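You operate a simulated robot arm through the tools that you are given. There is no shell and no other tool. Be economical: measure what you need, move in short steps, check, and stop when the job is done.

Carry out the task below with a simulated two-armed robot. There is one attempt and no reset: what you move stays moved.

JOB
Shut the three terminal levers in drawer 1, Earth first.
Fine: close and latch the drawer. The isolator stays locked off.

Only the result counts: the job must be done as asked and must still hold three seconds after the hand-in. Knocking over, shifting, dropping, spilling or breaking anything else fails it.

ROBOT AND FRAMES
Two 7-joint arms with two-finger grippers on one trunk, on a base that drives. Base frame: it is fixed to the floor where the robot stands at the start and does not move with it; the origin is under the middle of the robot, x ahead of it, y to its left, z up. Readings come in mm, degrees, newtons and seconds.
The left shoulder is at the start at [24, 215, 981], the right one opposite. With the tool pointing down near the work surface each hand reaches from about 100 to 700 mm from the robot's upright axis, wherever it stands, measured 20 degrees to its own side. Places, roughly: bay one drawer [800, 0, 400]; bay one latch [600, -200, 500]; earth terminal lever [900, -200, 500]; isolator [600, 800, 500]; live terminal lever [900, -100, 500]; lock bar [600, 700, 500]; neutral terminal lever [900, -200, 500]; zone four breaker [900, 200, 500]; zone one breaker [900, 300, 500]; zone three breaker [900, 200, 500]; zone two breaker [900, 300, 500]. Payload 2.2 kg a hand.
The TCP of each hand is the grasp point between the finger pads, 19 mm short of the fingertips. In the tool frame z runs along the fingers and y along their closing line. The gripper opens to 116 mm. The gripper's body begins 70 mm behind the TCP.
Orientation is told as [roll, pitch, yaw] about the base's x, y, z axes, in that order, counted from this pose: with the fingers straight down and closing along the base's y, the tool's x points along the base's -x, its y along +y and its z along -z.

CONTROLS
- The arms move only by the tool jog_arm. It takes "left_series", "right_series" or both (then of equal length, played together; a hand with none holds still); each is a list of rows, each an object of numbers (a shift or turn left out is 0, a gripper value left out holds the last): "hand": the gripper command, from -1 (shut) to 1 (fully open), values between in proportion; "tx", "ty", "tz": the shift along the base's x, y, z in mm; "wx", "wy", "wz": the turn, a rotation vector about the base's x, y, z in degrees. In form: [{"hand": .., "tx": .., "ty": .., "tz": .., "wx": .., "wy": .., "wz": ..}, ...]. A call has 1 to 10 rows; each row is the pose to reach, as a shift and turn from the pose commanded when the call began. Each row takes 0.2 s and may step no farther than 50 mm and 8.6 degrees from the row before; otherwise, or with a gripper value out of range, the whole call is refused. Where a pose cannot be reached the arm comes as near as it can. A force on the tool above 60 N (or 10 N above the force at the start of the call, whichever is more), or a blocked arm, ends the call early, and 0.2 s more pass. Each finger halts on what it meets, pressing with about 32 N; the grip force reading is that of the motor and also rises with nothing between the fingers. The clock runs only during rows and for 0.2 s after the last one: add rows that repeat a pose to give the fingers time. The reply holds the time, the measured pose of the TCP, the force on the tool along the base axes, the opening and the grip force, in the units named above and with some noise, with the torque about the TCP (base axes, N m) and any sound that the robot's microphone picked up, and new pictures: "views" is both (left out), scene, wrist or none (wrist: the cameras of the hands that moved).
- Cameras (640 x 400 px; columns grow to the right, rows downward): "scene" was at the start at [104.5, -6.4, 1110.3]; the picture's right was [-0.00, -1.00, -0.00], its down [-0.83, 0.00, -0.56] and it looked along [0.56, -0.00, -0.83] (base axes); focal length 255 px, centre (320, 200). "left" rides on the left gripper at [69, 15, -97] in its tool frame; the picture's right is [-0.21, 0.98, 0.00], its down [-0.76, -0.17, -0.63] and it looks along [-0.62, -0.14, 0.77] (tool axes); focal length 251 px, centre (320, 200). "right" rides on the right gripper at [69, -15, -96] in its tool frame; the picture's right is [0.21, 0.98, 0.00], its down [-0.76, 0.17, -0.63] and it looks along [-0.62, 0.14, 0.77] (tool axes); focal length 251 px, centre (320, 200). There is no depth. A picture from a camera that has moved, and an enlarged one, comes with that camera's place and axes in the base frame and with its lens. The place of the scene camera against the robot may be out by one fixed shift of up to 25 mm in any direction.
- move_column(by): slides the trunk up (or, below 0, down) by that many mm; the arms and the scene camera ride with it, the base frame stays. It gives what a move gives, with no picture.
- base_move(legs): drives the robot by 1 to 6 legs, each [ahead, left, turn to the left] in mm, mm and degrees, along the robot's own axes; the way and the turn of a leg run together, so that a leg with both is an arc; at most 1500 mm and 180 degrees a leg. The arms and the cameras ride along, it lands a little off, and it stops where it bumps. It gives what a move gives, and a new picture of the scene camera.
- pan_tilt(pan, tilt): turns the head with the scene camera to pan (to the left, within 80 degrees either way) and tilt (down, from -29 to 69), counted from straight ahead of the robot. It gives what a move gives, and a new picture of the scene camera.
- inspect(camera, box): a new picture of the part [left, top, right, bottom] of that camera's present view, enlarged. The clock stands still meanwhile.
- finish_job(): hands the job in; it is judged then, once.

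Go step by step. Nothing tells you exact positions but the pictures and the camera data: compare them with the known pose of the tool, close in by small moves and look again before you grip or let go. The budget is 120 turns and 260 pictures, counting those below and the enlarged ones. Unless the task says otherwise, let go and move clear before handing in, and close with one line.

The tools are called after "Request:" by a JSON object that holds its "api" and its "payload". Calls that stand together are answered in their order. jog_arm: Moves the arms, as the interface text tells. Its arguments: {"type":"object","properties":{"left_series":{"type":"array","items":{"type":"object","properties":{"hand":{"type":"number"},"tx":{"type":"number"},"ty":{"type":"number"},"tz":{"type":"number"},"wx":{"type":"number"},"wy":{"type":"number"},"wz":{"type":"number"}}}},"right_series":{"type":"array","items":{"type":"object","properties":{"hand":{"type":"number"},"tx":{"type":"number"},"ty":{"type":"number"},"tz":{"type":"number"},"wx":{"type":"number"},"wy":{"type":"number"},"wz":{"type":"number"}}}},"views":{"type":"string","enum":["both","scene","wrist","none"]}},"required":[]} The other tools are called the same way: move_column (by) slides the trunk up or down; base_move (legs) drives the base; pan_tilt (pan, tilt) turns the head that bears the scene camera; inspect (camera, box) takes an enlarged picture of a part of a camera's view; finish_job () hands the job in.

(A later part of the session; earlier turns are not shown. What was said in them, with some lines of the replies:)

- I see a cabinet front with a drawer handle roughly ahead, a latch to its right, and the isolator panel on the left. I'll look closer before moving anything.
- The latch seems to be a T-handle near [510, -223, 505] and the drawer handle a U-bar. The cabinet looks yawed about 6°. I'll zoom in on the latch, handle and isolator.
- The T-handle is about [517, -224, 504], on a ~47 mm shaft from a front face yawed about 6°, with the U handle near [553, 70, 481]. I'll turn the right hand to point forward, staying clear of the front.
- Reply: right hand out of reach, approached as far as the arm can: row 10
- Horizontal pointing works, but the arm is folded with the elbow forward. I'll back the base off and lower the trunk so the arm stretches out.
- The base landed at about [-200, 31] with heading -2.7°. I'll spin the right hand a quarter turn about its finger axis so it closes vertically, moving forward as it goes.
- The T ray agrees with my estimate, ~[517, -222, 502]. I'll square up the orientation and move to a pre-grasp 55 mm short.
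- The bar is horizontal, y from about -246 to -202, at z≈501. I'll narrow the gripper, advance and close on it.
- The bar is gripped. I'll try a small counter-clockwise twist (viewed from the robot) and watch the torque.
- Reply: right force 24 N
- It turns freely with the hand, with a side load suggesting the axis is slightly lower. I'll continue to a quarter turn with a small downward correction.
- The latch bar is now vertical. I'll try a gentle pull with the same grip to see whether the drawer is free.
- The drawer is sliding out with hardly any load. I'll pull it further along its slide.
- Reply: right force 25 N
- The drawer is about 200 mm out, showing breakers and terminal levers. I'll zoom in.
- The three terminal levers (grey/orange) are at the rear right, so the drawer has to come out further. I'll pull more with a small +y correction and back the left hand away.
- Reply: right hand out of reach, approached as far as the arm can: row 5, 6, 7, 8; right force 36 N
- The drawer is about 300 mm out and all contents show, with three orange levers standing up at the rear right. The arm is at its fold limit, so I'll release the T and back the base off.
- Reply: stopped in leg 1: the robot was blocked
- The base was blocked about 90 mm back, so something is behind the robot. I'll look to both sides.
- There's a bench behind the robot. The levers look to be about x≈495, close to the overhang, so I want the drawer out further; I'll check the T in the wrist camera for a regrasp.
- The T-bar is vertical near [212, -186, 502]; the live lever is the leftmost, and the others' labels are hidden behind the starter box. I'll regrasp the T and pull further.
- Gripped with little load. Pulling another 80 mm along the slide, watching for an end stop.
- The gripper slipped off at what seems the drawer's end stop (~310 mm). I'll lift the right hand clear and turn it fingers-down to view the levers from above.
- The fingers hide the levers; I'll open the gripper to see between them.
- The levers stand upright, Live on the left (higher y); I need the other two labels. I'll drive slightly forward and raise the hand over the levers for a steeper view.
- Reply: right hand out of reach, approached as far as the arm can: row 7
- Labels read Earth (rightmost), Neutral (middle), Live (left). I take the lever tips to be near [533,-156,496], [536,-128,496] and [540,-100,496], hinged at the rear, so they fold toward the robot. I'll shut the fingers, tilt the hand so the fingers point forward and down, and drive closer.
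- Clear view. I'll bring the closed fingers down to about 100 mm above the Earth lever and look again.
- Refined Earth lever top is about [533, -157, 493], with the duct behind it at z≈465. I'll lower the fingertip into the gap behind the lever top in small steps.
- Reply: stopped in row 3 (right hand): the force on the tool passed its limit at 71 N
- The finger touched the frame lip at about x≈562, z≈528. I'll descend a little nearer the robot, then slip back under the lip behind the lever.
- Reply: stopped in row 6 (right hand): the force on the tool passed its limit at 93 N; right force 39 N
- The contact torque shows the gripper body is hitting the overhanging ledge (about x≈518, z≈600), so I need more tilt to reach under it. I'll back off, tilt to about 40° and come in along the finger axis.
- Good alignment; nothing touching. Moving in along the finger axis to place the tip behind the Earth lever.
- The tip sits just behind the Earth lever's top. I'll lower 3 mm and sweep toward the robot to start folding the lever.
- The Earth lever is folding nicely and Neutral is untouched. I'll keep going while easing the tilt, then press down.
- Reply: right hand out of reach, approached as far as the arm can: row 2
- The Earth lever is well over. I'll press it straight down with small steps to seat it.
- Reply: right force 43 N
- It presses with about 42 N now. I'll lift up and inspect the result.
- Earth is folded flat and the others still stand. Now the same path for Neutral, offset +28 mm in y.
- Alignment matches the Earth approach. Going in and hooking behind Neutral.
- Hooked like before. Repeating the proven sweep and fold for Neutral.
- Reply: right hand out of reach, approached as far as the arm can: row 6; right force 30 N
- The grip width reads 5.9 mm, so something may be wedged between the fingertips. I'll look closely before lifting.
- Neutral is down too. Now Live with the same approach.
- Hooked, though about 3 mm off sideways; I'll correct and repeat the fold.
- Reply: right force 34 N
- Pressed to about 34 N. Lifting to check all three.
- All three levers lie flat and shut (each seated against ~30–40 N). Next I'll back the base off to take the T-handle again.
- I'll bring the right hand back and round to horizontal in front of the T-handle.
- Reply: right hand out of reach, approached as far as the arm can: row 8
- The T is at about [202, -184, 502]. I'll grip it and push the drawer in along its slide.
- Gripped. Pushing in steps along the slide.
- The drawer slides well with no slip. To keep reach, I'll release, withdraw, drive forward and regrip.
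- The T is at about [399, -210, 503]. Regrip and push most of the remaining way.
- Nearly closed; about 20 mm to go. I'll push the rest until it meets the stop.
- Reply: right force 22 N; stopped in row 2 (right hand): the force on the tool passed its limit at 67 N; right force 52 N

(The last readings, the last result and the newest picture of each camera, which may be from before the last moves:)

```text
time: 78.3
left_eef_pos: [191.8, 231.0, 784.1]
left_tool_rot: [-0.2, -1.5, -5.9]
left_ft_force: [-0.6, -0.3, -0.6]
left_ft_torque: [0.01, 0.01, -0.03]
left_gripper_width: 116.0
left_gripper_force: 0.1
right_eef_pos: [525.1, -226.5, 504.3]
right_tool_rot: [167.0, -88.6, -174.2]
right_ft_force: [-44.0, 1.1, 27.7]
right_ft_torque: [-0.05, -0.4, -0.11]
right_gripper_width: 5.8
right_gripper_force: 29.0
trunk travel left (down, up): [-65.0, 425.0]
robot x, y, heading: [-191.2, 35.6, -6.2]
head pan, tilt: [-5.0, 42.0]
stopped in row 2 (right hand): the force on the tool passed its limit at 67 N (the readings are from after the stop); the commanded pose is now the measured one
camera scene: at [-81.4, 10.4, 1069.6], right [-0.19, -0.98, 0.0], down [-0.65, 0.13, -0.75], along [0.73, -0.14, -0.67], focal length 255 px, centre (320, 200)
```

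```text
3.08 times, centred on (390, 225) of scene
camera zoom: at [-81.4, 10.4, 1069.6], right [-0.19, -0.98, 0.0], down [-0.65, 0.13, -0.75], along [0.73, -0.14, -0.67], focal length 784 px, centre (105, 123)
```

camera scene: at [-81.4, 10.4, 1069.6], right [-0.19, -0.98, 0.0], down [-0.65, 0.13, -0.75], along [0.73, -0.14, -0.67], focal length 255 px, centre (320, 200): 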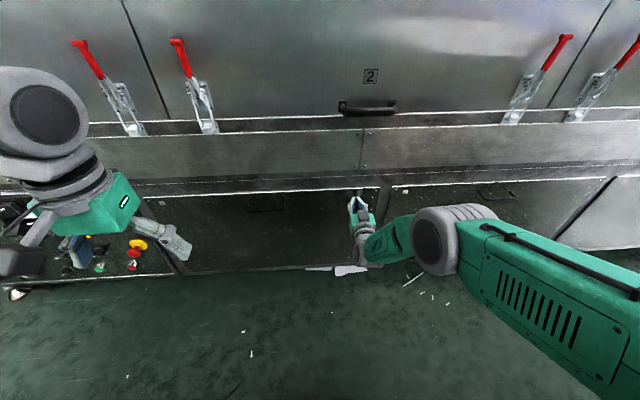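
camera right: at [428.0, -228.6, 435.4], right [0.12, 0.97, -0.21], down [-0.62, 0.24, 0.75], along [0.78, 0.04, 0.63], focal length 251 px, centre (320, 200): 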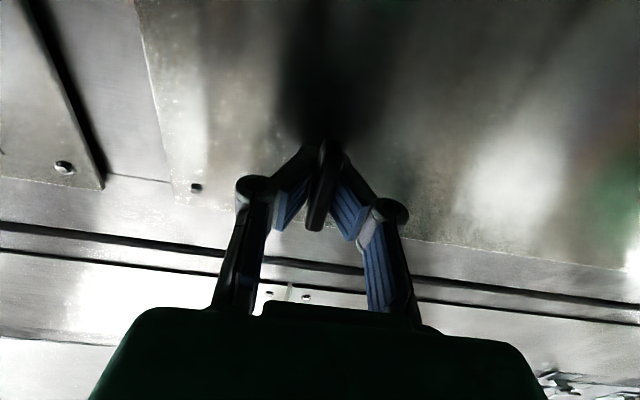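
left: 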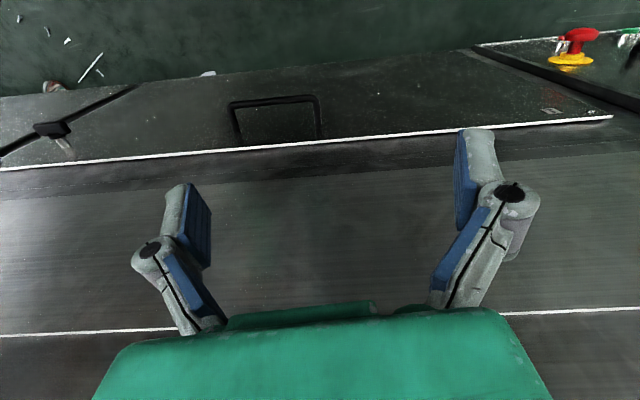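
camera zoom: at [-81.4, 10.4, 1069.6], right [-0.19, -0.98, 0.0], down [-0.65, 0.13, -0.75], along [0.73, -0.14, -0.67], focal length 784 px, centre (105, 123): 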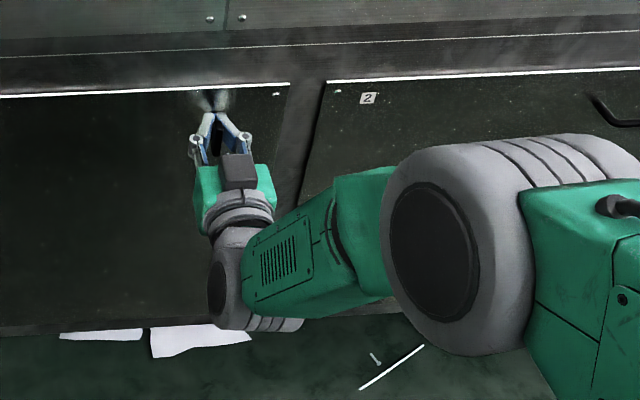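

The drawer is against its hard stop, its front edge in line with drawer 2's. Now I'll turn the T back to horizontal (clockwise), in two parts.

Request:
{"api": "jog_arm", "payload": {"right_series": [{"tx": -1, "tz": -1, "wx": 7.9, "wy": -1}, {"tx": -1, "tz": -1, "wx": 15.9, "wy": -1.9}, {"tx": -1, "tz": -2, "wx": 23.8, "wy": -2.9}, {"tx": -1, "tz": -2, "wx": 31.8, "wy": -3.9}, {"tx": -1, "tz": -2, "wx": 39.7, "wy": -4.8}, {"tx": -1, "tz": -2, "wx": 39.7, "wy": -4.8}], "views": "wrist"}}

Request:
{"api": "inspect", "payload": {"camera": "right", "box": [220, 80, 420, 260]}}

```text
time: 79.7
left_eef_pos: [192.7, 228.8, 784.5]
left_tool_rot: [0.0, -1.6, -5.7]
left_ft_force: [0.4, -1.1, -0.3]
left_ft_torque: [-0.01, -0.03, -0.02]
left_gripper_width: 116.0
left_gripper_force: 0.1
right_eef_pos: [525.1, -228.2, 501.9]
right_tool_rot: [91.7, -49.5, -98.9]
right_ft_force: [-37.0, -9.1, 35.7]
right_ft_torque: [0.08, 0.41, 0.01]
right_gripper_width: 6.3
right_gripper_force: 29.1
trunk travel left (down, up): [-65.0, 425.0]
robot x, y, heading: [-185.3, 34.2, -6.2]
head pan, tilt: [-5.0, 42.0]
camera right: at [435.2, -182.0, 438.8], right [0.11, 0.88, 0.47], down [-0.69, -0.28, 0.67], along [0.72, -0.4, 0.57], focal length 251 px, centre (320, 200)
```

right: 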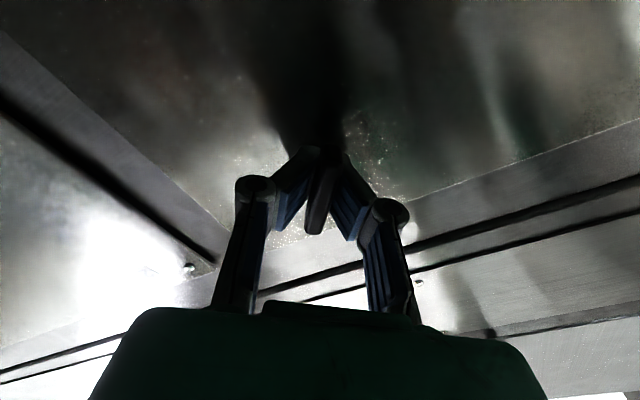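

```text
2.22 times, centred on (320, 170) of right
camera zoom: at [435.2, -182.0, 438.8], right [0.11, 0.88, 0.47], down [-0.69, -0.28, 0.67], along [0.72, -0.4, 0.57], focal length 559 px, centre (320, 267)
```

zoom: 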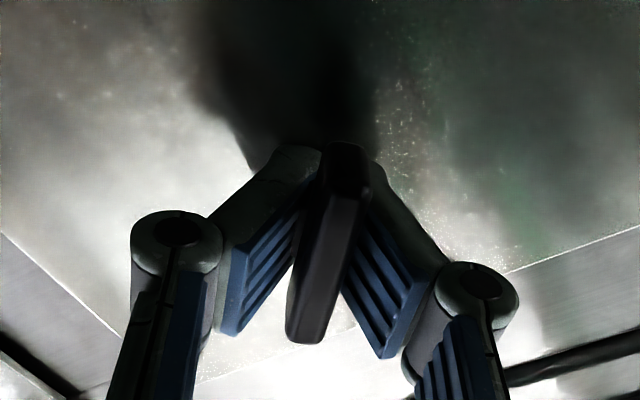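

The bar turns with the hand. Continuing to horizontal with a slight upward correction.

Request:
{"api": "jog_arm", "payload": {"right_series": [{"tx": -1, "ty": 1, "tz": 3, "wx": 7.9, "wy": -1}, {"tx": -1, "ty": 1, "tz": 4, "wx": 15.9, "wy": -1.9}, {"tx": -1, "ty": 1, "tz": 4, "wx": 23.8, "wy": -2.9}, {"tx": -1, "ty": 1, "tz": 4, "wx": 31.8, "wy": -3.9}, {"tx": -1, "ty": 1, "tz": 4, "wx": 39.7, "wy": -4.8}, {"tx": -1, "ty": 1, "tz": 4, "wx": 47.6, "wy": -5.8}, {"tx": -1, "ty": 1, "tz": 4, "wx": 51.5, "wy": -6.3}, {"tx": -1, "ty": 1, "tz": 4, "wx": 51.5, "wy": -6.3}], "views": "wrist"}}

Request:
{"api": "inspect", "payload": {"camera": "right", "box": [220, 80, 420, 260]}}

```text
time: 81.5
left_eef_pos: [193.6, 228.4, 783.5]
left_tool_rot: [0.0, -1.4, -5.8]
left_ft_force: [1.0, 0.6, 0.3]
left_ft_torque: [-0.02, -0.03, 0.04]
left_gripper_width: 115.9
left_gripper_force: 0.1
right_eef_pos: [525.4, -227.7, 499.2]
right_tool_rot: [89.8, 2.4, -97.6]
right_ft_force: [-27.9, -18.8, 1.4]
right_ft_torque: [-1.15, 0.2, 0.03]
right_gripper_width: 6.0
right_gripper_force: 29.2
trunk travel left (down, up): [-65.0, 425.0]
robot x, y, heading: [-188.9, 34.6, -6.0]
head pan, tilt: [-5.0, 42.0]
camera right: at [439.0, -144.9, 488.9], right [0.03, 0.17, 0.98], down [-0.73, -0.67, 0.14], along [0.68, -0.72, 0.11], focal length 251 px, centre (320, 200)
```

right: 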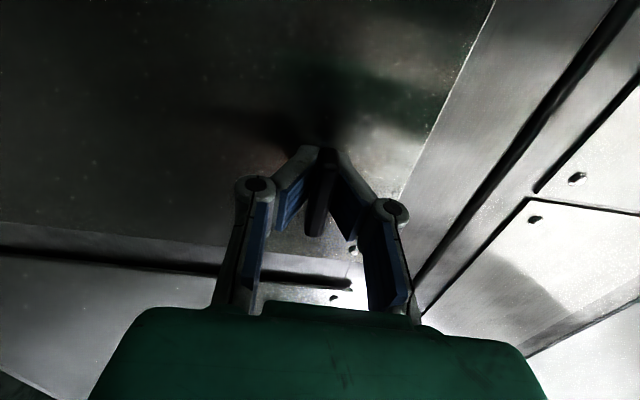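

```text
2.22 times, centred on (320, 170) of right
camera zoom: at [439.0, -144.9, 488.9], right [0.03, 0.17, 0.98], down [-0.73, -0.67, 0.14], along [0.68, -0.72, 0.11], focal length 559 px, centre (320, 267)
```

zoom: 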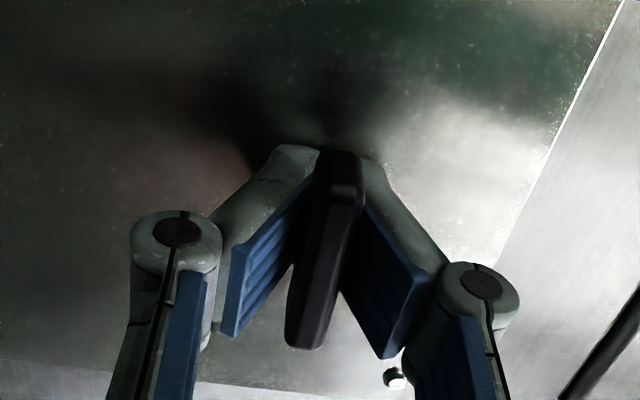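

The torque rose to 1.15 N·m, so the latch hit its stop at horizontal. A gentle pull will confirm it holds.

Request:
{"api": "jog_arm", "payload": {"right_series": [{"tx": -3, "wx": -2}, {"tx": -6, "ty": 1, "wx": -2}, {"tx": -9, "ty": 1, "wx": -2}, {"tx": -9, "ty": 1, "wx": -2}], "views": "wrist"}}

```text
time: 82.5
left_eef_pos: [198.5, 227.8, 782.2]
left_tool_rot: [0.0, -1.1, -5.8]
left_ft_force: [-0.4, 0.1, 0.9]
left_ft_torque: [-0.03, 0.01, 0.04]
left_gripper_width: 116.1
left_gripper_force: 0.1
right_eef_pos: [520.7, -225.8, 499.9]
right_tool_rot: [90.2, 0.4, -97.7]
right_ft_force: [46.0, -17.8, -19.2]
right_ft_torque: [-0.27, 0.01, 0.12]
right_gripper_width: 6.0
right_gripper_force: 31.0
trunk travel left (down, up): [-65.0, 425.0]
robot x, y, heading: [-189.5, 33.9, -5.8]
head pan, tilt: [-5.0, 42.0]
camera right: at [435.4, -143.9, 486.0], right [0.03, 0.21, 0.98], down [-0.73, -0.67, 0.16], along [0.68, -0.72, 0.13], focal length 251 px, centre (320, 200)
```

right: 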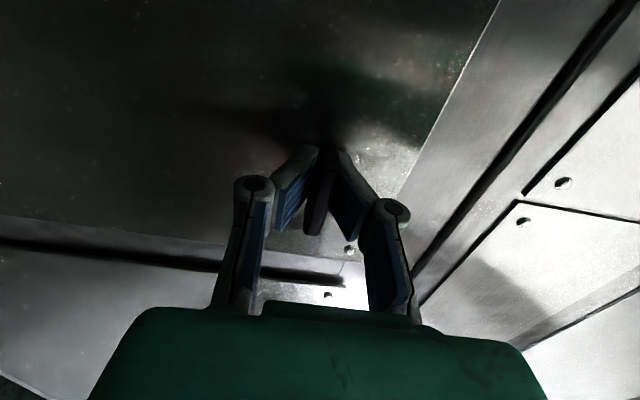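

It resists with 46 N, so the drawer is latched. Relaxing, releasing and withdrawing straight back.

Request:
{"api": "jog_arm", "payload": {"right_series": [{"tx": 6, "ty": -1, "wx": 1}, {"tx": 6, "ty": -1, "wx": 1, "hand": -0.3}, {"tx": 6, "ty": -1, "wx": 1, "hand": -0.3}, {"tx": 6, "ty": -1, "wx": 1, "hand": -0.3}, {"tx": -30, "ty": 3, "wx": 1, "hand": -0.3}, {"tx": -70, "ty": 8, "wx": 1, "hand": -0.3}, {"tx": -110, "ty": 13, "wx": 1, "hand": -0.3}, {"tx": -110, "ty": 13, "wx": 1, "hand": -0.3}]}}

Request:
{"api": "inspect", "payload": {"camera": "right", "box": [220, 40, 420, 200]}}

Request:
{"api": "inspect", "payload": {"camera": "scene", "box": [0, 130, 220, 290]}}

```text
time: 84.3
left_eef_pos: [196.3, 229.6, 782.6]
left_tool_rot: [-0.1, -1.4, -5.7]
left_ft_force: [-0.6, 0.4, 0.1]
left_ft_torque: [0.02, -0.02, 0.0]
left_gripper_width: 116.0
left_gripper_force: 0.1
right_eef_pos: [409.8, -210.5, 502.0]
right_tool_rot: [90.1, 1.3, -97.7]
right_ft_force: [1.1, 0.1, -0.6]
right_ft_torque: [0.01, -0.01, -0.03]
right_gripper_width: 40.7
right_gripper_force: 0.1
trunk travel left (down, up): [-65.0, 425.0]
robot x, y, heading: [-187.8, 37.1, -6.1]
head pan, tilt: [-5.0, 42.0]
camera scene: at [-73.7, 8.3, 1068.5], right [-0.19, -0.98, 0.0], down [-0.66, 0.13, -0.74], along [0.73, -0.14, -0.67], focal length 255 px, centre (320, 200)
camera right: at [322.3, -127.9, 489.1], right [0.03, 0.19, 0.98], down [-0.73, -0.67, 0.15], along [0.68, -0.72, 0.12], focal length 251 px, centre (320, 200)
```

scene: 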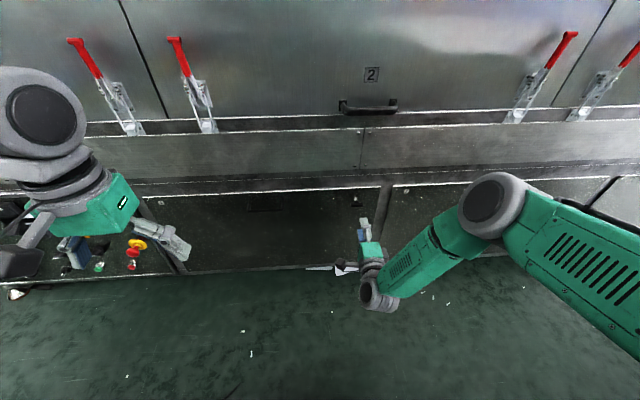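
right: 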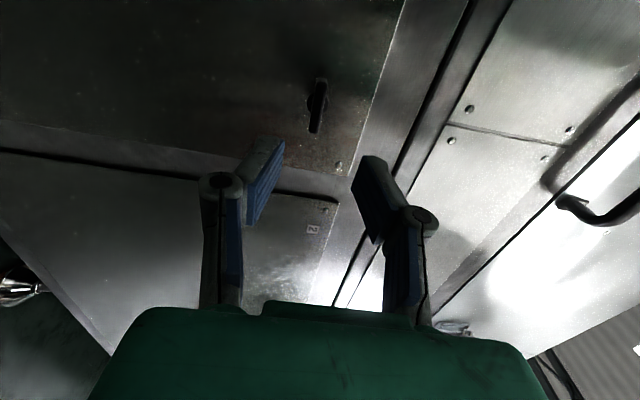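

```text
2.50 times, centred on (320, 120) of right
camera zoom: at [322.3, -127.9, 489.1], right [0.03, 0.19, 0.98], down [-0.73, -0.67, 0.15], along [0.68, -0.72, 0.12], focal length 629 px, centre (320, 400)
```

zoom: 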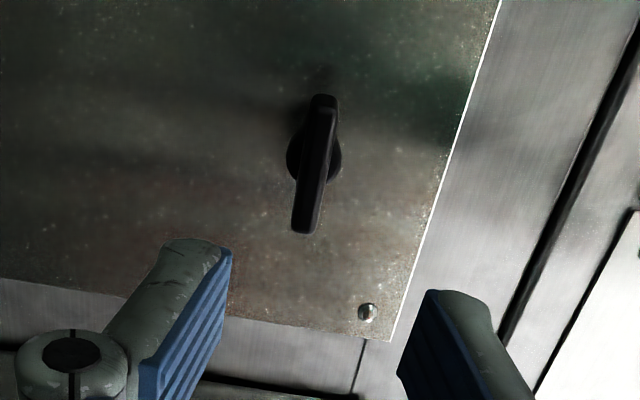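

```text
2.50 times, centred on (110, 210) of scene
camera zoom: at [-73.7, 8.3, 1068.5], right [-0.19, -0.98, 0.0], down [-0.66, 0.13, -0.74], along [0.73, -0.14, -0.67], focal length 637 px, centre (845, 175)
```

zoom: 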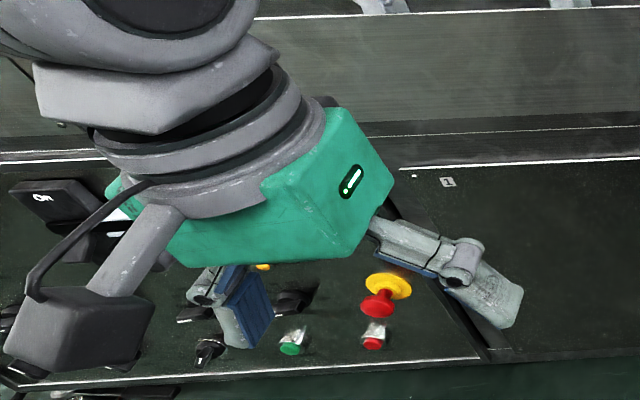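

The latch bar is horizontal again, drawer 1 sits flush, and the hands are clear. I never touched the isolator, so I'm handing in.

Request:
{"api": "finish_job", "payload": {}}

```text
The job is handed in.
```

I shut the Earth lever first, then Neutral, then Live. Drawer 1 is closed and latched, and held when I pulled on it; I never touched the isolator or its lock bar.
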